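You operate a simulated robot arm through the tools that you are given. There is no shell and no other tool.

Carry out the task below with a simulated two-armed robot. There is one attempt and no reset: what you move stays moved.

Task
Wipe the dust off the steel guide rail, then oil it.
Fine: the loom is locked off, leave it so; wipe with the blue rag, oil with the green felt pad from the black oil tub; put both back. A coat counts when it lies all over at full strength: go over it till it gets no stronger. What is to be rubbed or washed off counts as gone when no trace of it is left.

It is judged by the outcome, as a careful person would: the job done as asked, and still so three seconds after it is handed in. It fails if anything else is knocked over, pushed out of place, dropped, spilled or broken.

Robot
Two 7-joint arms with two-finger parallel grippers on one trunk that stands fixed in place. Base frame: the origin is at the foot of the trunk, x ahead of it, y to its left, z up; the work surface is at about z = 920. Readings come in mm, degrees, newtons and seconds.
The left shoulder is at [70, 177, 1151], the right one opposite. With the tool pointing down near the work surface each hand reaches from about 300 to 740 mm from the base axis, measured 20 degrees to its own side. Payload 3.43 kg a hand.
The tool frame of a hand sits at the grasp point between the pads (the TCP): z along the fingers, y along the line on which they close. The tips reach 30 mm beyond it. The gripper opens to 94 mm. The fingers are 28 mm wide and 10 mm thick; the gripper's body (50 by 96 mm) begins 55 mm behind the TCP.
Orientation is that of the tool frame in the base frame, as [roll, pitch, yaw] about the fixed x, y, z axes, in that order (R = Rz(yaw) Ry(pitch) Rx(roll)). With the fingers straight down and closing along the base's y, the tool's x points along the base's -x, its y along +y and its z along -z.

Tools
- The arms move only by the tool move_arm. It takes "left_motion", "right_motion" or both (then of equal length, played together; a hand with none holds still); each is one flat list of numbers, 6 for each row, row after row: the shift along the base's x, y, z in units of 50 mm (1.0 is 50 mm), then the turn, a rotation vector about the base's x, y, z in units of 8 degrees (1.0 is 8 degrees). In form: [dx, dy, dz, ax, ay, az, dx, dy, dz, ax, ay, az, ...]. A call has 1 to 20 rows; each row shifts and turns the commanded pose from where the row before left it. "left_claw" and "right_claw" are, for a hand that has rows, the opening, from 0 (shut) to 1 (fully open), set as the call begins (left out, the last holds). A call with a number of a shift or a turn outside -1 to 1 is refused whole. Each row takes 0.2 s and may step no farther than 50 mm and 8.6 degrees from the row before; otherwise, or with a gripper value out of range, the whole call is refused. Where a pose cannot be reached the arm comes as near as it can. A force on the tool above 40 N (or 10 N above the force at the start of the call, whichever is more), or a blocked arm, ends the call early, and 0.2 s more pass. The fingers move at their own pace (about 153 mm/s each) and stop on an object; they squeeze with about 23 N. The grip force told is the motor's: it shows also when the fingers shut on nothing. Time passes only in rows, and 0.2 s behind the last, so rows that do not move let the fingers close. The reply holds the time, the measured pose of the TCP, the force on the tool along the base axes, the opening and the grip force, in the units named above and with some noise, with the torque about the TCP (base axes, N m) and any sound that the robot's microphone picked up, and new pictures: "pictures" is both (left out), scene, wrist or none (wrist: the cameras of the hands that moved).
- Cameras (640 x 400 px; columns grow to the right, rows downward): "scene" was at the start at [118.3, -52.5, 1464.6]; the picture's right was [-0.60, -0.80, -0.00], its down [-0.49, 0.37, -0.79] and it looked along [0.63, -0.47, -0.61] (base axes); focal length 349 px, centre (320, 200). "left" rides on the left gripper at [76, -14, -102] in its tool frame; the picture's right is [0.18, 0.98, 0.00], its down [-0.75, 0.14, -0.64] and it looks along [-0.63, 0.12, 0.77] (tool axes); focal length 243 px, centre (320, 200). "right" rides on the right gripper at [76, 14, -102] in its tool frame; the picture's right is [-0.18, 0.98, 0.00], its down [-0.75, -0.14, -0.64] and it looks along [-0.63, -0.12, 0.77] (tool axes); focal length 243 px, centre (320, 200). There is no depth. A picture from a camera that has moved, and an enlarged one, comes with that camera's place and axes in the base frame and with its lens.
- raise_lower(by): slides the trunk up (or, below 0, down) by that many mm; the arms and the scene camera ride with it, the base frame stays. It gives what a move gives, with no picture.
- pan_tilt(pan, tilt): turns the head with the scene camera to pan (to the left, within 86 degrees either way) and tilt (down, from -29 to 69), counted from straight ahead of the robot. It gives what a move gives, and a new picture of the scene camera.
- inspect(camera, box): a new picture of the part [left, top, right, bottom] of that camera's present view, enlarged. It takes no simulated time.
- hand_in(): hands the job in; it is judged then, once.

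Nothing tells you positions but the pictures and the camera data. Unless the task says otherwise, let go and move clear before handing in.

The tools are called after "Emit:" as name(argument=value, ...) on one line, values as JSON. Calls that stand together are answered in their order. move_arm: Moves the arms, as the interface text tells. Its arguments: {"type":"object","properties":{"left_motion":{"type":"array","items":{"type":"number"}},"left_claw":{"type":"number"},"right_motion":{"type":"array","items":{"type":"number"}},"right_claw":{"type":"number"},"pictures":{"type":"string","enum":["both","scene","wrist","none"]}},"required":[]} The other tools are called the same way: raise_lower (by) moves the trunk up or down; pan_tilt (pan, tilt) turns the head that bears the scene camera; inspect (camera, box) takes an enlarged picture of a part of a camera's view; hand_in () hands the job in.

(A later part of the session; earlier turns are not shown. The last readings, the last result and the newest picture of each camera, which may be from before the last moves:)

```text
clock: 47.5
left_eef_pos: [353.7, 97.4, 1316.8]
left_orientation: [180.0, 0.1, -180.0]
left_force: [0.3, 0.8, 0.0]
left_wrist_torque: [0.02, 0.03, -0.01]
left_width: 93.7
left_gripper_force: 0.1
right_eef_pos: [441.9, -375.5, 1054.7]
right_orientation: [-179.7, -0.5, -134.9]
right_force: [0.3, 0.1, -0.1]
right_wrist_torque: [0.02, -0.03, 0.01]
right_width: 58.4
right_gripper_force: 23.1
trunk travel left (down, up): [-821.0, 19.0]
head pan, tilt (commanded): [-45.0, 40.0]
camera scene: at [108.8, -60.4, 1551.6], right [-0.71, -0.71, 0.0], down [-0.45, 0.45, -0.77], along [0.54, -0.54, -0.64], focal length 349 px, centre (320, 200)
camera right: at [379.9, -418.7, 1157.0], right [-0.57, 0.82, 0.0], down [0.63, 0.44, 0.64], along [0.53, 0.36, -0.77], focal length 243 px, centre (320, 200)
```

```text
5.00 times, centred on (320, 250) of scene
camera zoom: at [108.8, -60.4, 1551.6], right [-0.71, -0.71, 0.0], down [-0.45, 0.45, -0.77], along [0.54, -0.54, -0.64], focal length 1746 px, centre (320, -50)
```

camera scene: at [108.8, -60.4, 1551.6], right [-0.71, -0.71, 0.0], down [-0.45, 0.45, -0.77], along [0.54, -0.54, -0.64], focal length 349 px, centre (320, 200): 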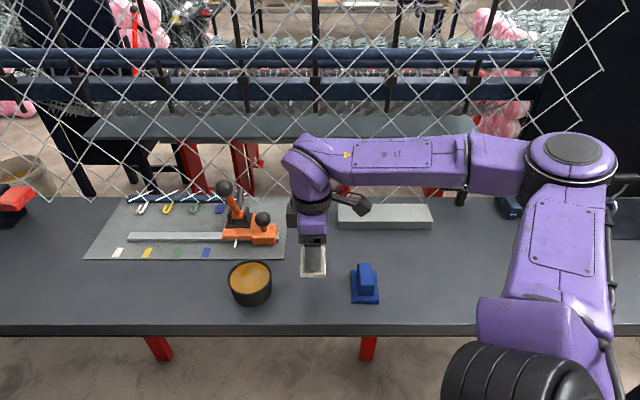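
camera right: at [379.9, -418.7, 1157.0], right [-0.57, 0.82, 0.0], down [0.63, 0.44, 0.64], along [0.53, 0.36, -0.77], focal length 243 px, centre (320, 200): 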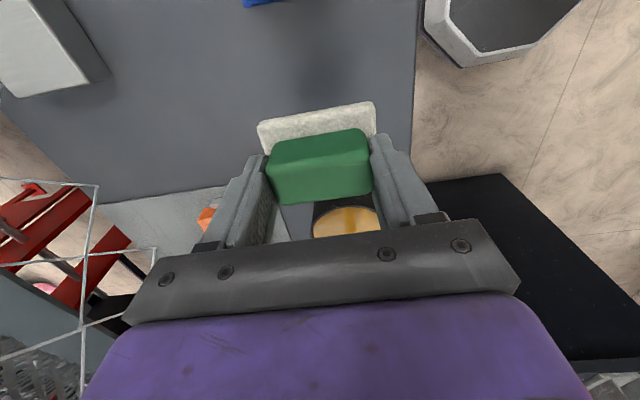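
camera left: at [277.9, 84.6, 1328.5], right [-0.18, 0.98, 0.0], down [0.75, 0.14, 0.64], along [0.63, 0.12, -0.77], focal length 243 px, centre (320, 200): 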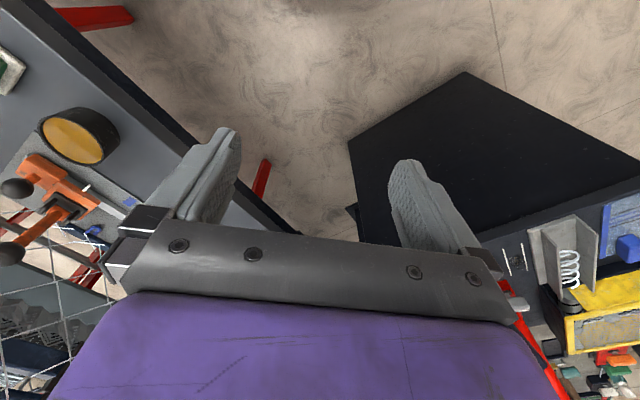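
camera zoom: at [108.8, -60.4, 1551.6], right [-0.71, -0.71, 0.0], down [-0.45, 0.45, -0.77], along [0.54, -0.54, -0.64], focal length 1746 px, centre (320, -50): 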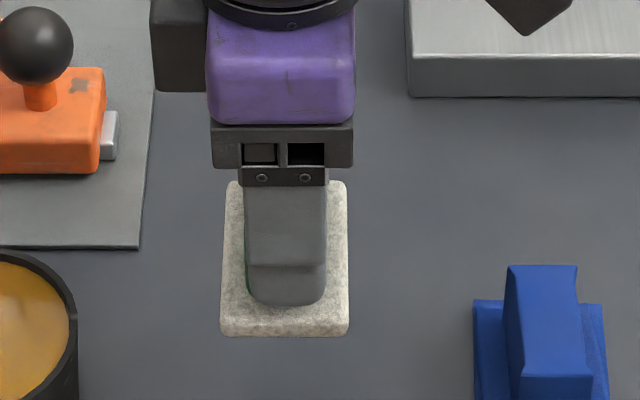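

The whole pad lifts as one piece (white felt face, green grip), with the face about 52 mm below the TCP. I'll carry it over the tub centre and check alignment.

Emit:
move_arm(right_motion=[0.57, 0.66, 0.1, 0, 0, 0, 0.57, 0.66, 0, 0, 0, 0, 0.57, 0.66, 0, 0, 0, 0, 0, 0, -0.3, 0, 0, 0], pictures="both")

Emit:
inspect(camera="scene", box=[200, 220, 310, 310])

Emit:
inspect(camera="right", box=[220, 60, 420, 260])

```text
clock: 48.5
left_eef_pos: [355.1, 96.0, 1317.3]
left_orientation: [-180.0, -0.1, -179.9]
left_force: [-0.1, 0.8, -0.1]
left_wrist_torque: [-0.03, 0.0, 0.03]
left_width: 94.1
left_gripper_force: 0.0
right_eef_pos: [529.4, -276.0, 1041.7]
right_orientation: [-179.9, -0.6, -134.9]
right_force: [-0.1, -0.8, -0.4]
right_wrist_torque: [0.01, 0.01, -0.01]
right_width: 58.2
right_gripper_force: 23.0
trunk travel left (down, up): [-821.0, 19.0]
head pan, tilt (commanded): [-45.0, 40.0]
camera scene: at [109.4, -61.7, 1551.5], right [-0.71, -0.71, 0.0], down [-0.45, 0.46, -0.77], along [0.54, -0.54, -0.64], focal length 349 px, centre (320, 200)
camera right: at [467.1, -319.1, 1144.7], right [-0.57, 0.82, 0.0], down [0.63, 0.44, 0.64], along [0.53, 0.36, -0.77], focal length 243 px, centre (320, 200)
```

scene: 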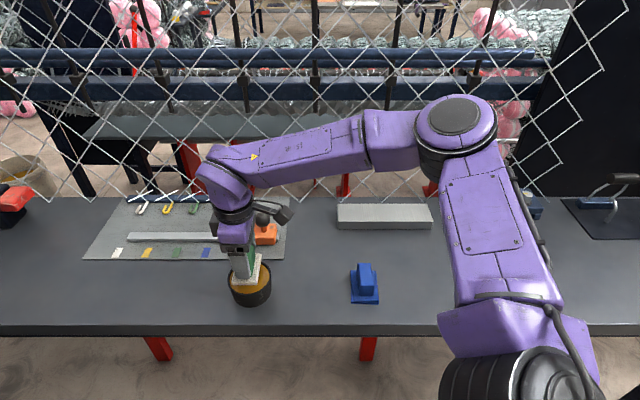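
right: 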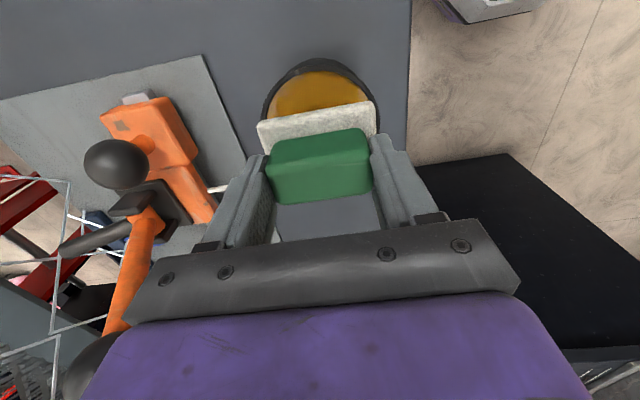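

```text
4.44 times, centred on (255, 265) of scene
camera zoom: at [109.4, -61.7, 1551.5], right [-0.71, -0.71, 0.0], down [-0.45, 0.46, -0.77], along [0.54, -0.54, -0.64], focal length 1552 px, centre (609, -89)
```

zoom: 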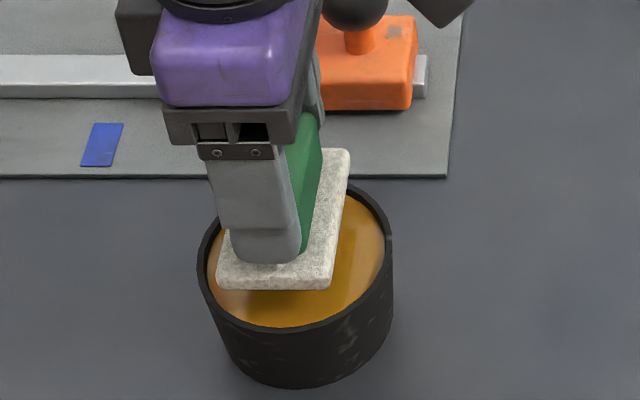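

```text
2.00 times, centred on (320, 160) of right
camera zoom: at [467.1, -319.1, 1144.7], right [-0.57, 0.82, 0.0], down [0.63, 0.44, 0.64], along [0.53, 0.36, -0.77], focal length 485 px, centre (320, 280)
```

zoom: 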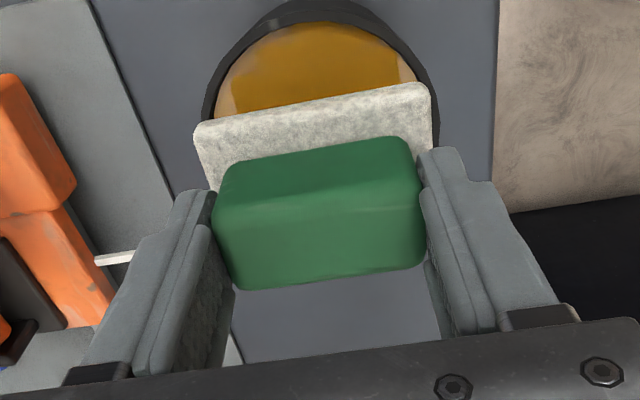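

The pad is centred over the tub within about a millimetre by both cameras. I'll lower it flat in small steps, watching force for contact with the rim.

Emit:
move_arm(right_motion=[0, 0, -0.2, 0, 0, 0, 0, 0, -0.1, 0, 0, 0], pictures="none")

Emit:
move_arm(right_motion=[0, 0, -0.04, 0, 0, 0], pictures="none")

Emit:
move_arm(right_motion=[0, 0, -0.04, 0, 0, 0], pictures="both")

Emit:
inspect(camera="scene", box=[200, 230, 310, 320])

```text
clock: 49.1
left_eef_pos: [356.0, 97.4, 1316.8]
left_orientation: [-179.9, 0.0, -179.9]
left_force: [-0.7, 0.5, -0.4]
left_wrist_torque: [-0.02, 0.0, 0.02]
left_width: 94.1
left_gripper_force: 0.1
right_eef_pos: [530.1, -276.1, 1026.8]
right_orientation: [-179.9, -0.5, -134.9]
right_force: [0.1, -0.2, 0.5]
right_wrist_torque: [0.0, -0.02, -0.04]
right_width: 58.0
right_gripper_force: 23.3
trunk travel left (down, up): [-821.0, 19.0]
head pan, tilt (commanded): [-45.0, 40.0]
```

```text
clock: 49.5
left_eef_pos: [354.0, 98.7, 1318.0]
left_orientation: [-180.0, 0.0, -180.0]
left_force: [0.1, 0.3, 0.2]
left_wrist_torque: [-0.04, -0.01, 0.03]
left_width: 93.9
left_gripper_force: 0.0
right_eef_pos: [530.9, -275.7, 1025.5]
right_orientation: [-179.7, -0.6, -134.9]
right_force: [0.5, 0.0, -0.8]
right_wrist_torque: [-0.04, -0.03, -0.01]
right_width: 58.4
right_gripper_force: 23.5
trunk travel left (down, up): [-821.0, 19.0]
head pan, tilt (commanded): [-45.0, 40.0]
```

```text
clock: 49.9
left_eef_pos: [355.2, 97.9, 1315.9]
left_orientation: [-179.9, 0.0, 180.0]
left_force: [0.0, 0.5, 0.5]
left_wrist_torque: [-0.02, 0.0, -0.01]
left_width: 93.9
left_gripper_force: 0.0
right_eef_pos: [530.4, -274.6, 1022.7]
right_orientation: [-179.7, -0.6, -135.0]
right_force: [-0.4, -0.2, -0.6]
right_wrist_torque: [0.01, 0.03, -0.03]
right_width: 58.2
right_gripper_force: 23.5
trunk travel left (down, up): [-821.0, 19.0]
head pan, tilt (commanded): [-45.0, 40.0]
camera scene: at [109.5, -60.9, 1551.6], right [-0.71, -0.71, 0.0], down [-0.45, 0.45, -0.77], along [0.54, -0.54, -0.64], focal length 349 px, centre (320, 200)
camera right: at [467.1, -319.2, 1126.3], right [-0.57, 0.82, 0.0], down [0.63, 0.44, 0.64], along [0.53, 0.36, -0.77], focal length 243 px, centre (320, 200)
```

scene: 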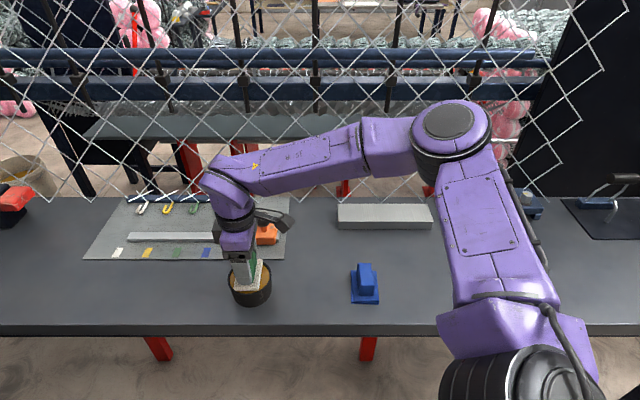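
right: 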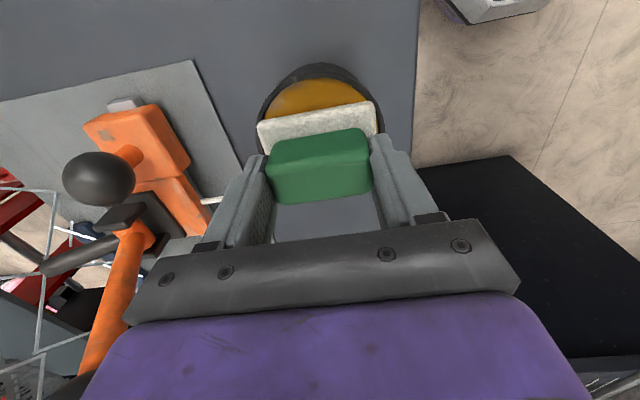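

```text
4.44 times, centred on (255, 275) of scene
camera zoom: at [109.5, -60.9, 1551.6], right [-0.71, -0.71, 0.0], down [-0.45, 0.45, -0.77], along [0.54, -0.54, -0.64], focal length 1552 px, centre (609, -133)
```

zoom: 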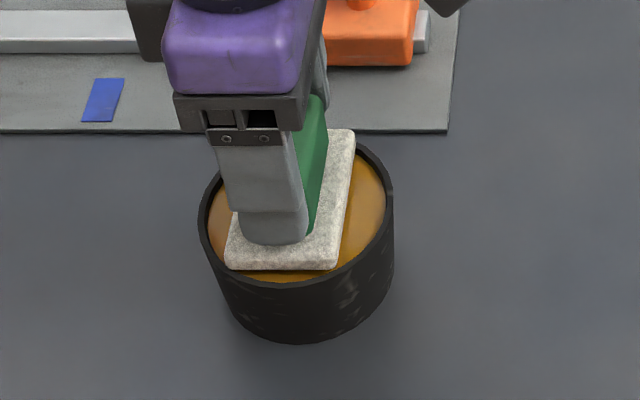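

No contact yet; the face is about level with the rim. Continuing in small steps.

Emit:
move_arm(right_motion=[0, 0, -0.04, 0, 0, 0], pictures="none")

Emit:
move_arm(right_motion=[0, 0, -0.04, 0, 0, 0], pictures="both")

Emit:
inspect(camera="scene", box=[200, 230, 310, 320])

```text
clock: 50.3
left_eef_pos: [355.0, 97.9, 1317.0]
left_orientation: [179.9, 0.0, -180.0]
left_force: [0.5, 0.0, 1.0]
left_wrist_torque: [0.02, -0.02, -0.01]
left_width: 93.9
left_gripper_force: 0.0
right_eef_pos: [529.2, -276.2, 1020.8]
right_orientation: [-179.8, -0.4, -134.8]
right_force: [1.4, -0.5, -0.3]
right_wrist_torque: [-0.01, 0.02, 0.0]
right_width: 58.6
right_gripper_force: 23.3
trunk travel left (down, up): [-821.0, 19.0]
head pan, tilt (commanded): [-45.0, 40.0]
```

```text
clock: 50.7
left_eef_pos: [353.8, 97.1, 1317.6]
left_orientation: [-180.0, 0.0, 180.0]
left_force: [0.4, -0.5, 0.0]
left_wrist_torque: [0.03, -0.03, 0.0]
left_width: 93.7
left_gripper_force: 0.0
right_eef_pos: [530.9, -276.0, 1019.6]
right_orientation: [-179.9, -0.4, -134.9]
right_force: [-0.7, -1.3, 2.7]
right_wrist_torque: [-0.05, 0.14, 0.0]
right_width: 58.6
right_gripper_force: 22.8
trunk travel left (down, up): [-821.0, 19.0]
head pan, tilt (commanded): [-45.0, 40.0]
camera scene: at [108.8, -60.8, 1551.7], right [-0.71, -0.71, 0.0], down [-0.45, 0.45, -0.77], along [0.54, -0.54, -0.64], focal length 349 px, centre (320, 200)
camera right: at [466.7, -319.3, 1122.7], right [-0.57, 0.82, 0.0], down [0.63, 0.44, 0.64], along [0.53, 0.36, -0.77], focal length 243 px, centre (320, 200)
```

scene: 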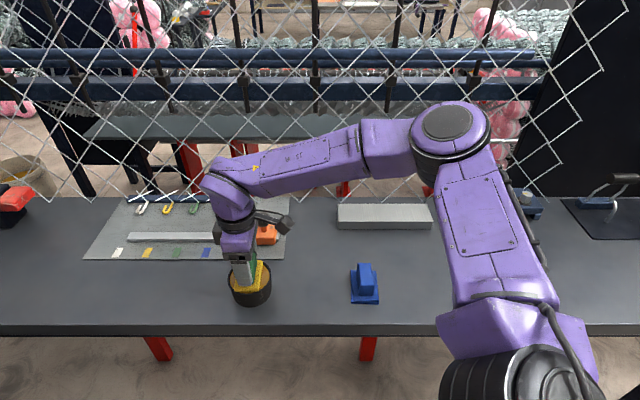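
right: 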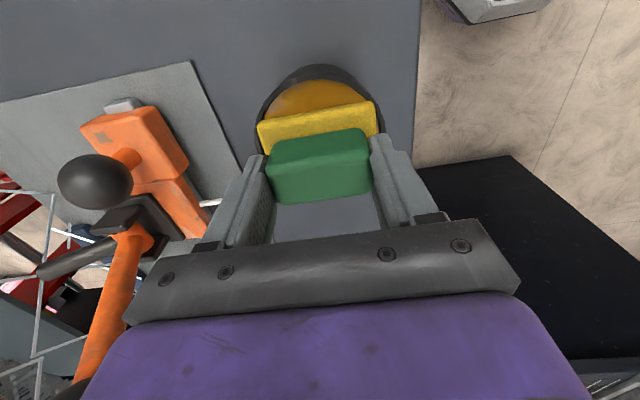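

```text
4.44 times, centred on (255, 275) of scene
camera zoom: at [108.8, -60.8, 1551.7], right [-0.71, -0.71, 0.0], down [-0.45, 0.45, -0.77], along [0.54, -0.54, -0.64], focal length 1552 px, centre (609, -133)
```

zoom: 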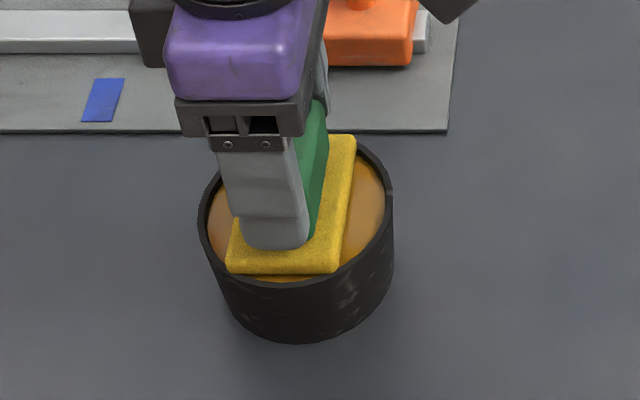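

The felt has turned yellow, so it has taken up oil, with only about 3 N contact. I'll dwell briefly, then lift slowly and pause over the tub so nothing drips.

Emit:
move_arm(right_motion=[0, 0, 0, 0, 0, 0, 0, 0, 0, 0, 0, 0, 0, 0, 0.1, 0, 0, 0, 0, 0, 0.2, 0, 0, 0, 0, 0, 0.2, 0, 0, 0, 0, 0, 0, 0, 0, 0, 0, 0, 0, 0, 0, 0, 0, 0, 0, 0, 0, 0, 0, 0, 0, 0, 0, 0, 0, 0, 0, 0, 0, 0], pictures="both")

Emit:
inspect(camera="scene", box=[200, 220, 310, 310])

```text
clock: 52.9
left_eef_pos: [354.5, 97.0, 1318.3]
left_orientation: [-180.0, 0.0, -180.0]
left_force: [0.2, 0.1, -0.5]
left_wrist_torque: [0.0, -0.04, -0.02]
left_width: 93.8
left_gripper_force: 0.2
right_eef_pos: [530.5, -275.8, 1045.4]
right_orientation: [-179.8, -0.5, -134.9]
right_force: [-0.6, -0.4, -1.5]
right_wrist_torque: [-0.02, -0.02, 0.0]
right_width: 58.4
right_gripper_force: 23.1
trunk travel left (down, up): [-821.0, 19.0]
head pan, tilt (commanded): [-45.0, 40.0]
camera scene: at [109.5, -60.9, 1551.5], right [-0.71, -0.71, 0.0], down [-0.45, 0.45, -0.77], along [0.54, -0.54, -0.64], focal length 349 px, centre (320, 200)
camera right: at [467.0, -319.3, 1147.9], right [-0.57, 0.82, 0.0], down [0.63, 0.44, 0.64], along [0.53, 0.36, -0.77], focal length 243 px, centre (320, 200)
```

scene: 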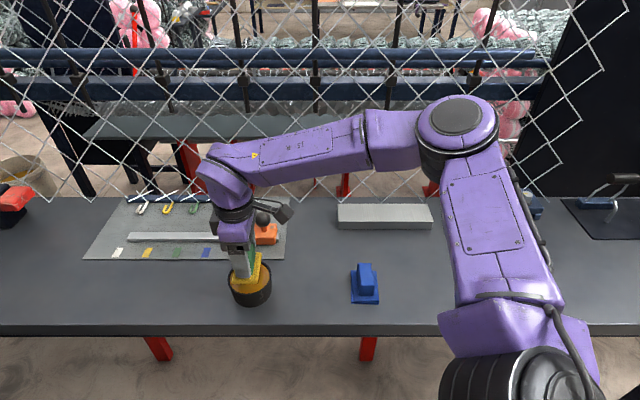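
right: 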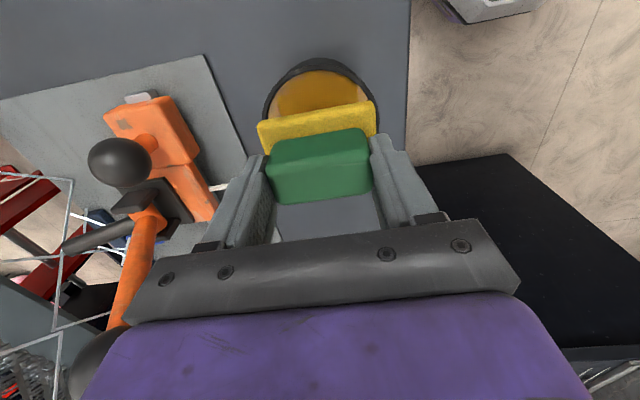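

```text
4.44 times, centred on (255, 265) of scene
camera zoom: at [109.5, -60.9, 1551.5], right [-0.71, -0.71, 0.0], down [-0.45, 0.45, -0.77], along [0.54, -0.54, -0.64], focal length 1552 px, centre (609, -89)
```

zoom: 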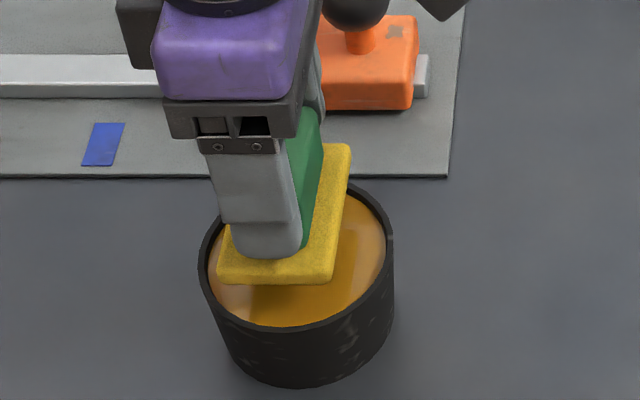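

The pad is well loaded, nothing drips, and the tub hasn't moved. I'll carry it to the rail, keeping well clear of the orange lock (first back above the pad's spot, then across).

Emit:
move_arm(right_motion=[0, 0, 0.6, 0, 0, 0, -0.53, -0.53, 0, 0, 0, 0, -0.53, -0.53, 0, 0, 0, 0, -0.53, -0.53, 0, 0, 0, 0, -0.53, -0.53, 0, 0, 0, 0, 0.424, -0.81, 0, 0, 0, 0, 0.424, -0.81, 0, 0, 0, 0, 0.424, -0.81, 0, 0, 0, 0, 0.424, -0.81, 0, 0, 0, 0, 0.424, -0.81, 0, 0, 0, 0, 0, 0, -0.6, 0, 0, 0, 0, 0, -0.6, 0, 0, 0], pictures="both")

Emit:
inspect(camera="scene", box=[320, 170, 460, 250])

```text
clock: 55.5
left_eef_pos: [353.2, 96.7, 1317.5]
left_orientation: [-179.9, 0.0, -180.0]
left_force: [0.3, 0.1, -0.1]
left_wrist_torque: [0.02, -0.01, 0.02]
left_width: 94.2
left_gripper_force: 0.1
right_eef_pos: [531.0, -586.2, 1013.5]
right_orientation: [-180.0, -0.5, -134.9]
right_force: [-0.1, -1.0, -1.2]
right_wrist_torque: [-0.01, 0.01, -0.02]
right_width: 58.4
right_gripper_force: 23.4
trunk travel left (down, up): [-821.0, 19.0]
head pan, tilt (commanded): [-45.0, 40.0]
camera scene: at [110.0, -61.9, 1551.5], right [-0.71, -0.71, 0.0], down [-0.45, 0.46, -0.77], along [0.54, -0.54, -0.64], focal length 349 px, centre (320, 200)
camera right: at [467.8, -628.7, 1116.1], right [-0.57, 0.82, 0.0], down [0.63, 0.44, 0.64], along [0.53, 0.36, -0.77], focal length 243 px, centre (320, 200)
```

scene: 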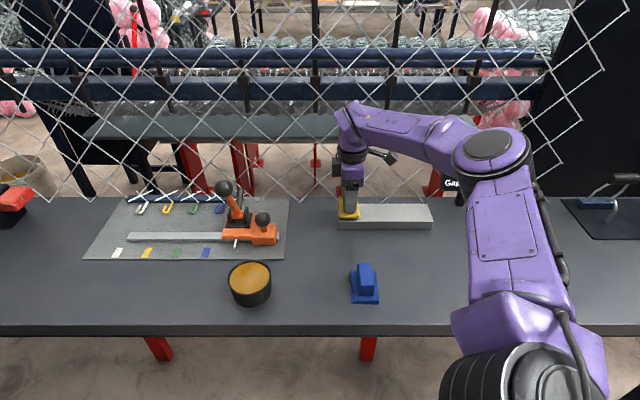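
right: 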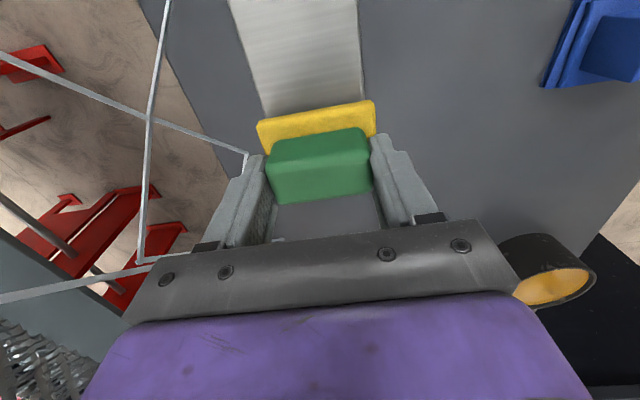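

```text
4.57 times, centred on (390, 210) of scene
camera zoom: at [110.0, -61.9, 1551.5], right [-0.71, -0.71, 0.0], down [-0.45, 0.46, -0.77], along [0.54, -0.54, -0.64], focal length 1596 px, centre (0, 154)
```

zoom: 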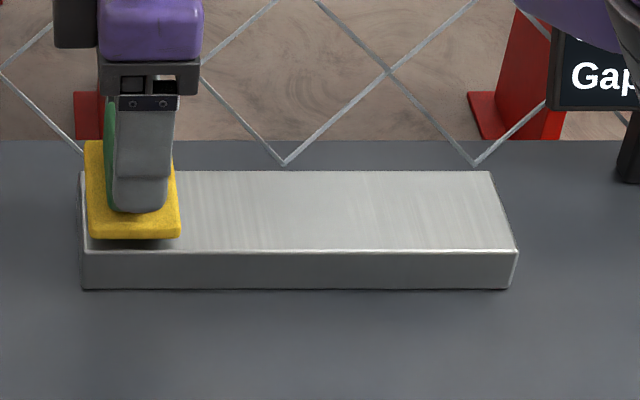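

The pad is about 11 mm above the rail's left end. Lowering gently into contact.

Emit:
move_arm(right_motion=[0.03, 0.05, -0.14, 0, 0, 0, 0, 0, -0.04, 0, 0, 0], pictures="none")

Emit:
move_arm(right_motion=[0, 0, -0.03, 0, 0, 0], pictures="none")

Emit:
move_arm(right_motion=[0, 0, -0.02, 0, 0, 0], pictures="none")

```text
clock: 56.1
left_eef_pos: [355.0, 96.8, 1316.5]
left_orientation: [180.0, 0.0, 180.0]
left_force: [-0.4, 0.6, 0.0]
left_wrist_torque: [-0.01, 0.03, 0.0]
left_width: 93.7
left_gripper_force: 0.0
right_eef_pos: [530.9, -582.5, 1004.9]
right_orientation: [-179.9, -0.5, -135.0]
right_force: [-0.2, -0.5, -0.4]
right_wrist_torque: [-0.03, 0.0, -0.01]
right_width: 58.2
right_gripper_force: 23.4
trunk travel left (down, up): [-821.0, 19.0]
head pan, tilt (commanded): [-45.0, 40.0]
```

```text
clock: 56.5
left_eef_pos: [355.2, 97.5, 1316.3]
left_orientation: [-180.0, 0.0, -180.0]
left_force: [-0.4, 0.2, 0.0]
left_wrist_torque: [-0.01, 0.02, 0.0]
left_width: 94.2
left_gripper_force: 0.0
right_eef_pos: [531.3, -581.1, 1003.5]
right_orientation: [-179.9, -0.4, -135.0]
right_force: [-0.7, 0.3, -1.3]
right_wrist_torque: [0.02, 0.0, -0.01]
right_width: 58.4
right_gripper_force: 23.2
trunk travel left (down, up): [-821.0, 19.0]
head pan, tilt (commanded): [-45.0, 40.0]
```

```text
clock: 56.9
left_eef_pos: [353.1, 96.6, 1316.9]
left_orientation: [180.0, 0.0, -179.9]
left_force: [0.0, -1.2, 0.7]
left_wrist_torque: [0.0, -0.04, 0.0]
left_width: 94.2
left_gripper_force: 0.1
right_eef_pos: [531.8, -581.5, 1003.3]
right_orientation: [-179.8, -0.5, -135.0]
right_force: [-0.9, -0.6, -0.5]
right_wrist_torque: [0.05, 0.02, 0.03]
right_width: 58.4
right_gripper_force: 23.1
trunk travel left (down, up): [-821.0, 19.0]
head pan, tilt (commanded): [-45.0, 40.0]
```

Emit:
move_arm(right_motion=[0, 0, -0.03, 0, 0, 0], pictures="none")

Emit:
move_arm(right_motion=[0, 0, -0.02, 0, 0, 0], pictures="none")

```text
clock: 57.3
left_eef_pos: [353.3, 97.2, 1317.5]
left_orientation: [-179.9, -0.1, -179.9]
left_force: [-0.4, 0.2, 0.1]
left_wrist_torque: [-0.01, 0.02, 0.02]
left_width: 93.9
left_gripper_force: 0.2
right_eef_pos: [530.4, -581.1, 1002.6]
right_orientation: [-179.7, -0.4, -134.9]
right_force: [1.1, -2.1, 6.3]
right_wrist_torque: [0.09, 0.04, 0.06]
right_width: 58.3
right_gripper_force: 23.2
trunk travel left (down, up): [-821.0, 19.0]
head pan, tilt (commanded): [-45.0, 40.0]
```

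```text
clock: 57.7
left_eef_pos: [352.9, 98.7, 1317.1]
left_orientation: [179.9, 0.2, -180.0]
left_force: [-0.2, -0.4, -0.1]
left_wrist_torque: [0.0, 0.01, 0.04]
left_width: 94.2
left_gripper_force: 0.0
right_eef_pos: [531.7, -580.4, 1004.0]
right_orientation: [-179.6, -0.5, -134.9]
right_force: [2.6, -3.6, 13.8]
right_wrist_torque: [0.13, 0.12, 0.01]
right_width: 58.1
right_gripper_force: 22.5
trunk travel left (down, up): [-821.0, 19.0]
head pan, tilt (commanded): [-45.0, 40.0]
```

In contact at about 12 N. First oiling stroke along the whole rail towards the right end.

Emit:
move_arm(right_motion=[-0.34, -0.34, 0, 0, 0, 0, -0.34, -0.34, 0, 0, 0, 0, -0.34, -0.34, 0, 0, 0, 0, -0.34, -0.34, 0, 0, 0, 0, -0.34, -0.34, 0, 0, 0, 0, -0.34, -0.34, 0, 0, 0, 0, -0.34, -0.34, 0, 0, 0, 0, -0.34, -0.34, 0, 0, 0, 0], pictures="both")

Emit:
inspect(camera="scene", box=[320, 170, 460, 250])

```text
clock: 59.5
left_eef_pos: [355.0, 100.9, 1316.3]
left_orientation: [-179.8, 0.0, 180.0]
left_force: [-0.7, 0.8, 1.1]
left_wrist_torque: [0.01, 0.0, 0.0]
left_width: 94.0
left_gripper_force: 0.1
right_eef_pos: [394.2, -714.2, 1002.5]
right_orientation: [-179.7, -0.7, -134.8]
right_force: [6.8, 8.1, 13.5]
right_wrist_torque: [0.51, -0.07, -0.19]
right_width: 58.6
right_gripper_force: 23.1
trunk travel left (down, up): [-821.0, 19.0]
head pan, tilt (commanded): [-45.0, 40.0]
camera scene: at [109.1, -56.4, 1551.8], right [-0.71, -0.71, 0.0], down [-0.45, 0.45, -0.77], along [0.54, -0.54, -0.64], focal length 349 px, centre (320, 200)
camera right: at [331.8, -757.6, 1105.6], right [-0.57, 0.82, -0.01], down [0.63, 0.44, 0.64], along [0.53, 0.36, -0.77], focal length 243 px, centre (320, 200)
```

scene: 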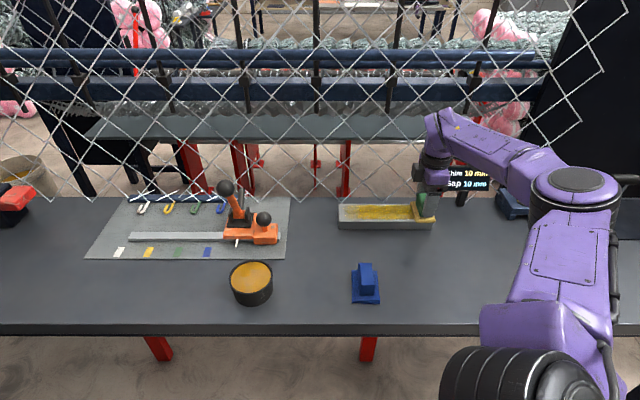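
right: 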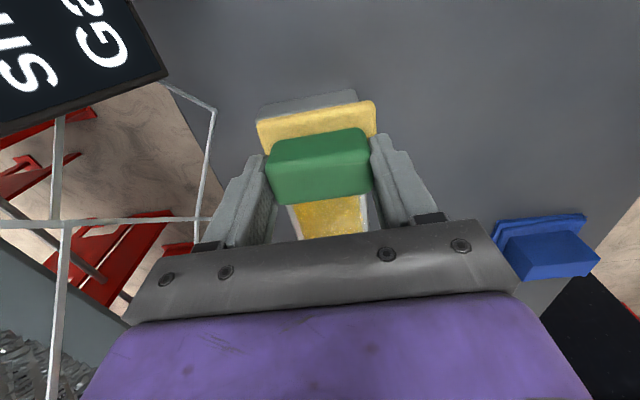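

```text
4.57 times, centred on (390, 210) of scene
camera zoom: at [109.1, -56.4, 1551.8], right [-0.71, -0.71, 0.0], down [-0.45, 0.45, -0.77], along [0.54, -0.54, -0.64], focal length 1596 px, centre (0, 154)
```

zoom: 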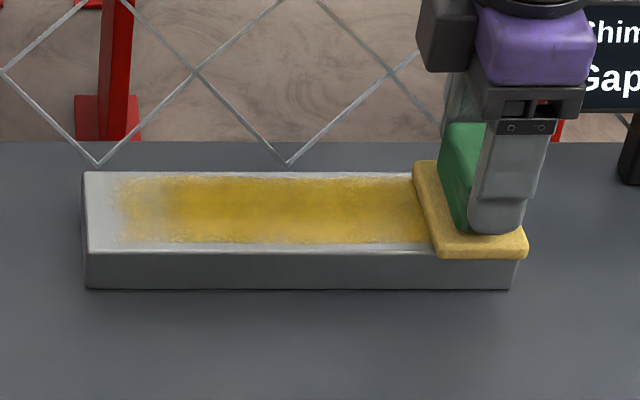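

Oil is going on, but the coat is weaker near the rail's edges and the left end, and the pad is lightening. I'll work the right end past the edge, then return along the far edge.

Emit:
move_arm(right_motion=[-0.2, -0.2, 0, 0, 0, 0, 0.16, -0.16, 0, 0, 0, 0, 0.35, 0.35, 0, 0, 0, 0, 0.35, 0.35, 0, 0, 0, 0, 0.35, 0.35, 0, 0, 0, 0, 0.35, 0.35, 0, 0, 0, 0, 0.35, 0.35, 0, 0, 0, 0, 0.35, 0.35, 0, 0, 0, 0, 0.35, 0.35, 0, 0, 0, 0, 0.35, 0.35, 0, 0, 0, 0, 0.3, 0.3, 0, 0, 0, 0], pictures="both")

Emit:
inspect(camera="scene", box=[320, 170, 460, 250])

```text
clock: 61.9
left_eef_pos: [352.0, 98.4, 1319.0]
left_orientation: [-179.9, 0.2, 179.9]
left_force: [-0.4, 0.3, 0.0]
left_wrist_torque: [-0.01, 0.0, 0.01]
left_width: 94.0
left_gripper_force: 0.1
right_eef_pos: [544.7, -580.4, 1001.3]
right_orientation: [-179.6, -0.4, -135.0]
right_force: [-6.4, -6.8, 15.1]
right_wrist_torque: [-0.14, 0.31, 0.1]
right_width: 58.5
right_gripper_force: 22.9
trunk travel left (down, up): [-821.0, 19.0]
head pan, tilt (commanded): [-45.0, 40.0]
camera scene: at [105.5, -59.3, 1551.9], right [-0.71, -0.71, 0.0], down [-0.45, 0.45, -0.77], along [0.54, -0.54, -0.64], focal length 349 px, centre (320, 200)
camera right: at [482.4, -623.5, 1105.1], right [-0.57, 0.82, -0.01], down [0.63, 0.44, 0.64], along [0.53, 0.36, -0.77], focal length 243 px, centre (320, 200)
```

scene: 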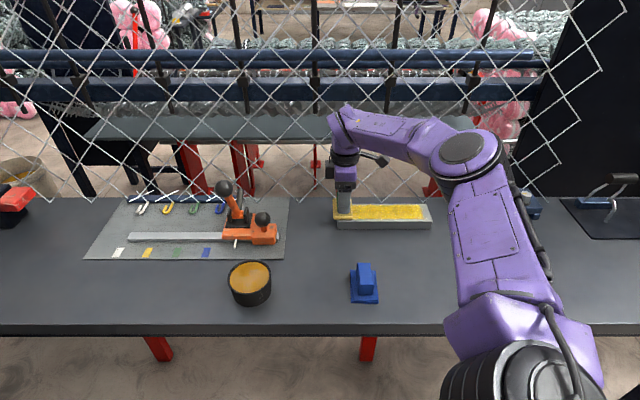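
right: 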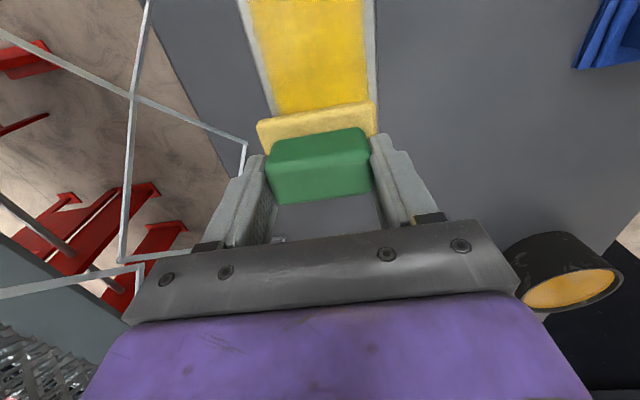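

```text
4.57 times, centred on (390, 210) of scene
camera zoom: at [105.5, -59.3, 1551.9], right [-0.71, -0.71, 0.0], down [-0.45, 0.45, -0.77], along [0.54, -0.54, -0.64], focal length 1596 px, centre (0, 154)
```

zoom: 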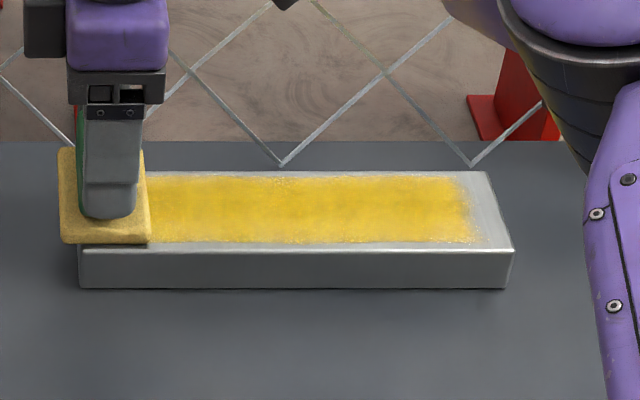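

The middle is well coated. I'll look closely at the edges and the right end to see what is still bare.

Emit:
inspect(camera="right", box=[220, 0, 400, 130])

Emit:
inspect(camera="scene", box=[340, 200, 440, 235])

```text
3.08 times, centred on (310, 65) of right
camera zoom: at [482.4, -623.5, 1105.1], right [-0.57, 0.82, -0.01], down [0.63, 0.44, 0.64], along [0.53, 0.36, -0.77], focal length 746 px, centre (351, 615)
```

zoom: 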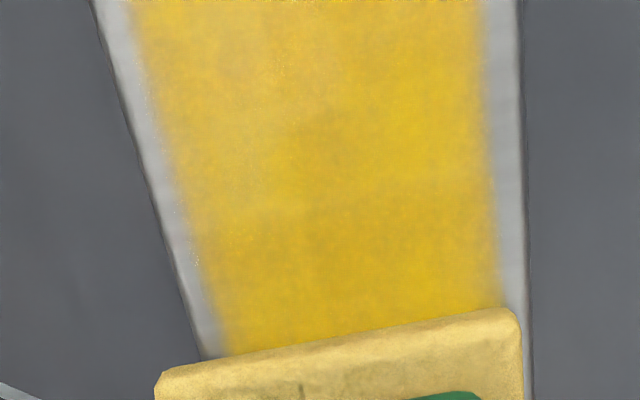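

```text
6.40 times, centred on (390, 218) of scene
camera zoom: at [105.5, -59.3, 1551.9], right [-0.71, -0.71, 0.0], down [-0.45, 0.45, -0.77], along [0.54, -0.54, -0.64], focal length 2235 px, centre (-128, 88)
```

zoom: 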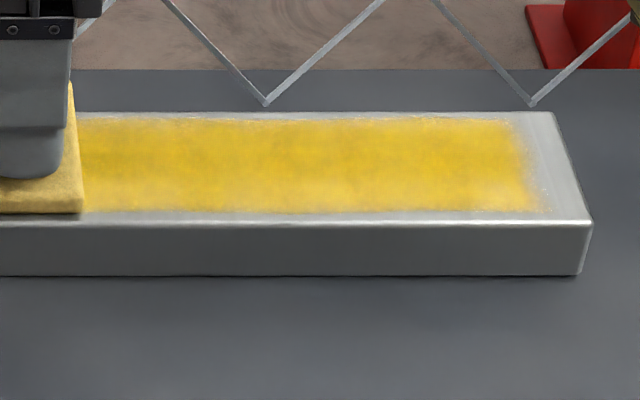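

The fade near both long edges may be real bare metal. I'll test with a pass shifted about 12 mm towards the near edge, running past the right end.

Emit:
move_arm(right_motion=[-0.28, 0.28, 0, 0, 0, 0, -0.35, -0.35, 0, 0, 0, 0, -0.35, -0.35, 0, 0, 0, 0, -0.35, -0.35, 0, 0, 0, 0, -0.35, -0.35, 0, 0, 0, 0, -0.35, -0.35, 0, 0, 0, 0, -0.35, -0.35, 0, 0, 0, 0, -0.35, -0.35, 0, 0, 0, 0, -0.35, -0.35, 0, 0, 0, 0, -0.35, -0.35, 0, 0, 0, 0], pictures="both")

Emit:
inspect(camera="scene", box=[320, 170, 460, 250])

```text
clock: 64.1
left_eef_pos: [353.8, 99.2, 1315.7]
left_orientation: [-179.9, 0.0, 179.9]
left_force: [0.1, 0.4, 0.0]
left_wrist_torque: [0.02, -0.03, -0.01]
left_width: 94.1
left_gripper_force: 0.1
right_eef_pos: [375.6, -722.5, 1003.5]
right_orientation: [-179.8, -0.6, -134.8]
right_force: [4.3, 5.4, 7.0]
right_wrist_torque: [0.13, -0.57, 0.25]
right_width: 58.5
right_gripper_force: 23.3
trunk travel left (down, up): [-821.0, 19.0]
head pan, tilt (commanded): [-45.0, 40.0]
camera scene: at [108.8, -58.6, 1551.7], right [-0.71, -0.71, 0.0], down [-0.45, 0.45, -0.77], along [0.54, -0.54, -0.64], focal length 349 px, centre (320, 200)
camera right: at [312.8, -766.4, 1105.2], right [-0.57, 0.82, -0.01], down [0.63, 0.44, 0.64], along [0.53, 0.36, -0.77], focal length 243 px, centre (320, 200)
```

scene: 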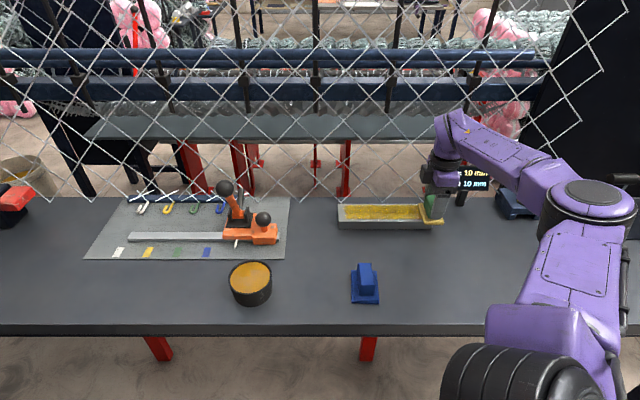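
right: 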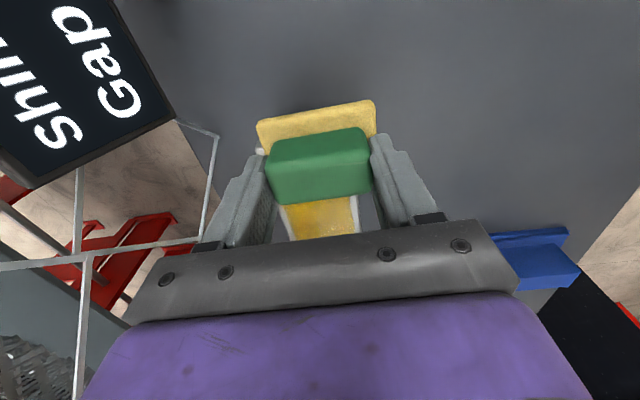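

```text
4.57 times, centred on (390, 210) of scene
camera zoom: at [108.8, -58.6, 1551.7], right [-0.71, -0.71, 0.0], down [-0.45, 0.45, -0.77], along [0.54, -0.54, -0.64], focal length 1596 px, centre (0, 154)
```

zoom: 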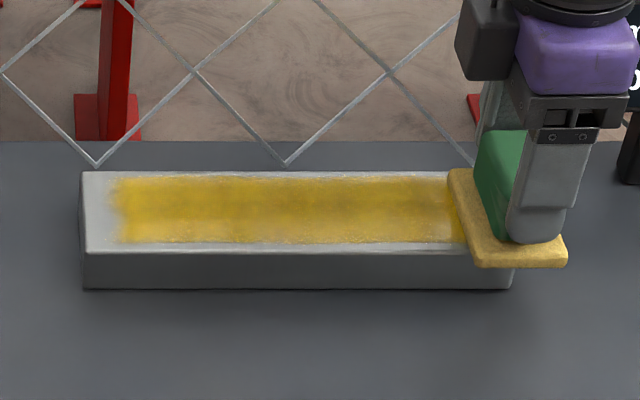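

The shifted pass didn't extend the coat, so the coat area seems to be a fixed inset patch on the rail's top. Now it needs full strength. I'll lift, look, then re-dip the paling pad.

Emit:
move_arm(right_motion=[0, 0, 0.6, 0, 0, 0, 0, 0, 0.8, 0, 0, 0, 0.122, 0.852, 0, 0, 0, 0, 0.122, 0.852, 0, 0, 0, 0, 0.122, 0.852, 0, 0, 0, 0, 0.122, 0.852, 0, 0, 0, 0, 0.122, 0.852, 0, 0, 0, 0, 0.122, 0.852, 0, 0, 0, 0, 0.122, 0.852, 0, 0, 0, 0, 0.122, 0.852, 0, 0, 0, 0, 0.53, 0.53, 0, 0, 0, 0, 0.53, 0.53, 0, 0, 0, 0, 0.53, 0.53, 0, 0, 0, 0, 0.53, 0.53, 0, 0, 0, 0], pictures="both")

Emit:
inspect(camera="scene", box=[320, 170, 460, 250])

Emit:
inspect(camera="scene", box=[200, 220, 310, 310])

```text
clock: 67.1
left_eef_pos: [356.2, 97.9, 1316.1]
left_orientation: [-179.9, -0.2, 180.0]
left_force: [0.4, 1.1, -0.5]
left_wrist_torque: [-0.03, 0.01, -0.03]
left_width: 94.1
left_gripper_force: 0.1
right_eef_pos: [532.0, -274.8, 1070.1]
right_orientation: [-179.9, -0.6, -135.0]
right_force: [0.5, -0.5, -0.4]
right_wrist_torque: [0.02, 0.03, -0.01]
right_width: 58.5
right_gripper_force: 22.9
trunk travel left (down, up): [-821.0, 19.0]
head pan, tilt (commanded): [-45.0, 40.0]
camera scene: at [111.5, -58.8, 1551.4], right [-0.71, -0.71, 0.0], down [-0.46, 0.45, -0.77], along [0.54, -0.54, -0.64], focal length 349 px, centre (320, 200)
camera right: at [469.8, -318.4, 1173.3], right [-0.57, 0.82, 0.0], down [0.64, 0.44, 0.64], along [0.53, 0.36, -0.77], focal length 243 px, centre (320, 200)
```

scene: 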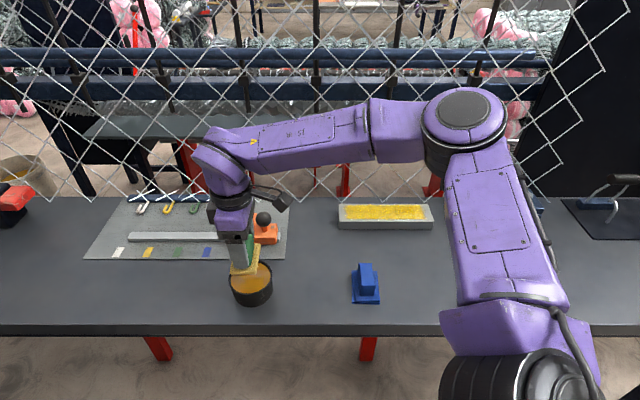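
right: 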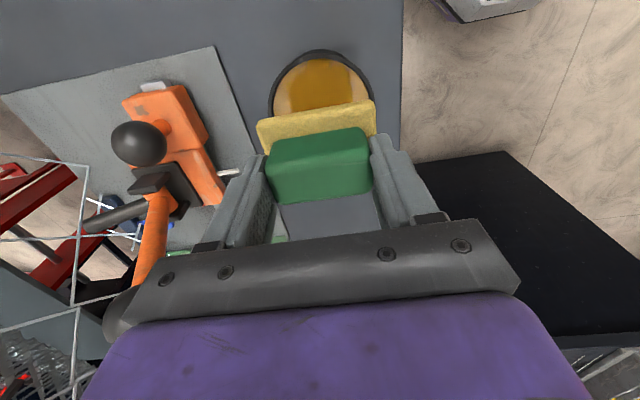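

```text
4.57 times, centred on (390, 210) of scene
camera zoom: at [111.5, -58.8, 1551.4], right [-0.71, -0.71, 0.0], down [-0.46, 0.45, -0.77], along [0.54, -0.54, -0.64], focal length 1596 px, centre (0, 154)
```

zoom: 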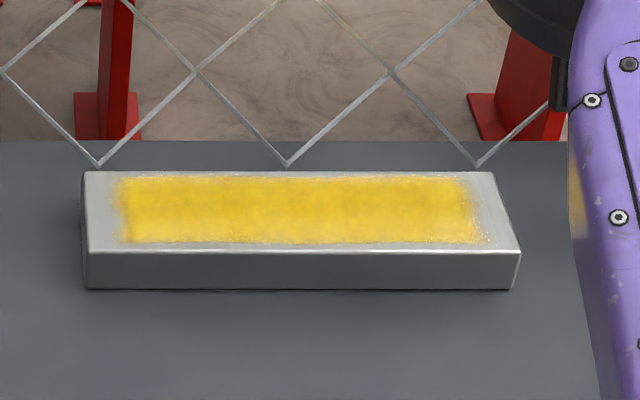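

```text
4.44 times, centred on (255, 265) of scene
camera zoom: at [111.5, -58.8, 1551.4], right [-0.71, -0.71, 0.0], down [-0.46, 0.45, -0.77], along [0.54, -0.54, -0.64], focal length 1552 px, centre (609, -89)
```

zoom: 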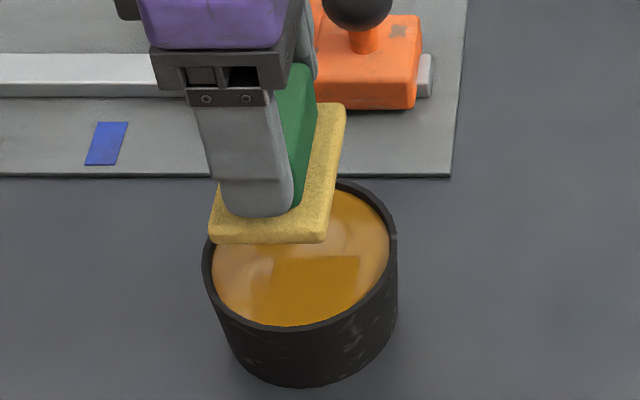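

The coat fills a clean rectangle, a little thinner at the right end. I'll re-dip the pad at the same place as before.

Emit:
move_arm(right_motion=[-0.034, 0, -0.4, 0, 0, 0, 0, 0, -0.4, 0, 0, 0, 0, 0, -0.1, 0, 0, 0], pictures="none")

Emit:
move_arm(right_motion=[0, 0, -0.04, 0, 0, 0], pictures="wrist")

Emit:
inspect(camera="scene", box=[200, 230, 310, 320])

```text
clock: 67.9
left_eef_pos: [354.3, 97.6, 1316.7]
left_orientation: [180.0, 0.0, -180.0]
left_force: [0.1, 1.3, 0.6]
left_wrist_torque: [0.01, -0.03, -0.03]
left_width: 94.1
left_gripper_force: 0.2
right_eef_pos: [528.9, -277.6, 1024.5]
right_orientation: [-179.8, -0.5, -134.8]
right_force: [0.5, -0.2, -1.1]
right_wrist_torque: [0.0, -0.02, 0.01]
right_width: 58.2
right_gripper_force: 23.1
trunk travel left (down, up): [-821.0, 19.0]
head pan, tilt (commanded): [-45.0, 40.0]
```

```text
clock: 68.3
left_eef_pos: [354.4, 97.6, 1316.9]
left_orientation: [-180.0, 0.0, 180.0]
left_force: [0.7, 0.3, -0.3]
left_wrist_torque: [-0.01, -0.01, 0.01]
left_width: 94.0
left_gripper_force: 0.1
right_eef_pos: [530.1, -276.6, 1024.0]
right_orientation: [-179.8, -0.6, -134.9]
right_force: [-0.5, 0.1, -2.2]
right_wrist_torque: [0.03, 0.03, 0.01]
right_width: 58.4
right_gripper_force: 22.9
trunk travel left (down, up): [-821.0, 19.0]
head pan, tilt (commanded): [-45.0, 40.0]
camera right: at [466.9, -320.9, 1126.4], right [-0.57, 0.82, 0.0], down [0.63, 0.44, 0.64], along [0.53, 0.36, -0.77], focal length 243 px, centre (320, 200)
```

right: 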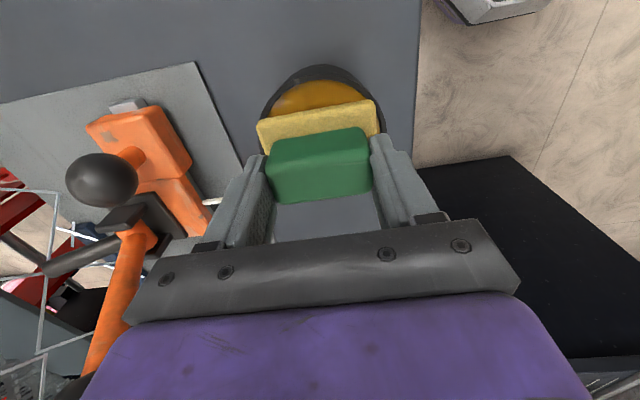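

```text
4.44 times, centred on (255, 275) of scene
camera zoom: at [110.1, -60.7, 1551.5], right [-0.71, -0.71, 0.0], down [-0.45, 0.45, -0.77], along [0.54, -0.54, -0.64], focal length 1552 px, centre (609, -133)
```

zoom: 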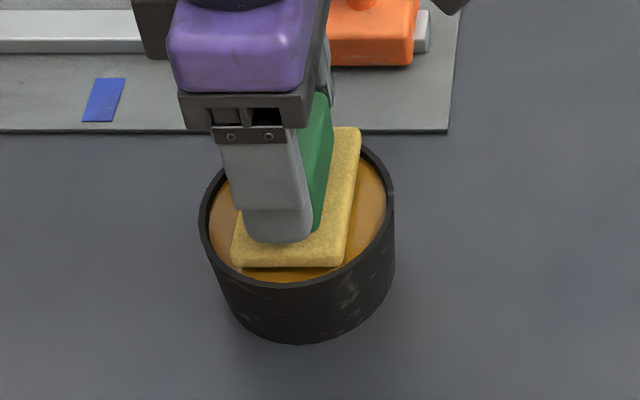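

The pad sits about 2 mm off towards the right of the tub's centre. I'll correct that and lower into the oil.

Emit:
move_arm(right_motion=[0.03, 0.03, 0, 0, 0, 0, 0, 0, -0.04, 0, 0, 0], pictures="none")

Emit:
move_arm(right_motion=[0, 0, -0.04, 0, 0, 0], pictures="scene")

Emit:
inspect(camera="scene", box=[200, 230, 310, 320])

```text
clock: 68.9
left_eef_pos: [354.8, 98.7, 1317.0]
left_orientation: [180.0, 0.0, 179.9]
left_force: [0.0, 0.2, -0.1]
left_wrist_torque: [0.02, -0.02, 0.03]
left_width: 94.0
left_gripper_force: 0.1
right_eef_pos: [530.9, -276.3, 1022.1]
right_orientation: [-179.8, -0.5, -134.9]
right_force: [0.5, 0.8, 0.0]
right_wrist_torque: [0.02, 0.04, 0.03]
right_width: 58.4
right_gripper_force: 22.6
trunk travel left (down, up): [-821.0, 19.0]
head pan, tilt (commanded): [-45.0, 40.0]
```

```text
clock: 69.3
left_eef_pos: [353.9, 96.9, 1316.9]
left_orientation: [180.0, 0.0, 180.0]
left_force: [0.2, -0.3, -0.9]
left_wrist_torque: [0.0, 0.01, 0.01]
left_width: 93.8
left_gripper_force: 0.1
right_eef_pos: [530.8, -277.1, 1019.0]
right_orientation: [-179.8, -0.5, -134.8]
right_force: [0.0, 0.3, -0.1]
right_wrist_torque: [-0.02, -0.04, -0.03]
right_width: 58.4
right_gripper_force: 22.9
trunk travel left (down, up): [-821.0, 19.0]
head pan, tilt (commanded): [-45.0, 40.0]
camera scene: at [109.5, -60.8, 1551.6], right [-0.71, -0.71, 0.0], down [-0.45, 0.45, -0.77], along [0.54, -0.54, -0.64], focal length 349 px, centre (320, 200)
```

scene: 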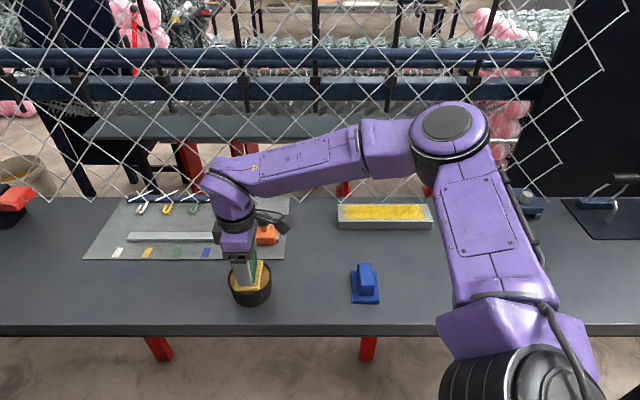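

```text
4.44 times, centred on (255, 275) of scene
camera zoom: at [109.5, -60.8, 1551.6], right [-0.71, -0.71, 0.0], down [-0.45, 0.45, -0.77], along [0.54, -0.54, -0.64], focal length 1552 px, centre (609, -133)
```

zoom: 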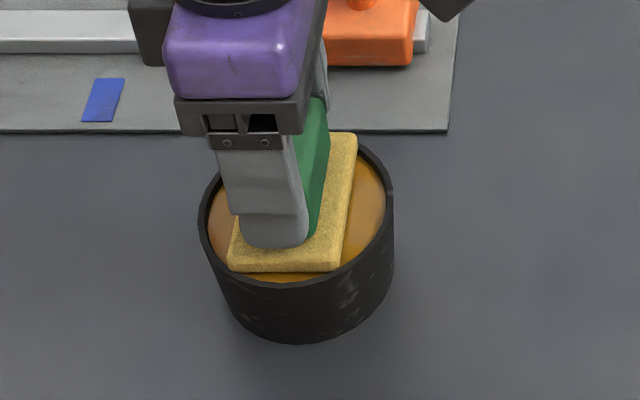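

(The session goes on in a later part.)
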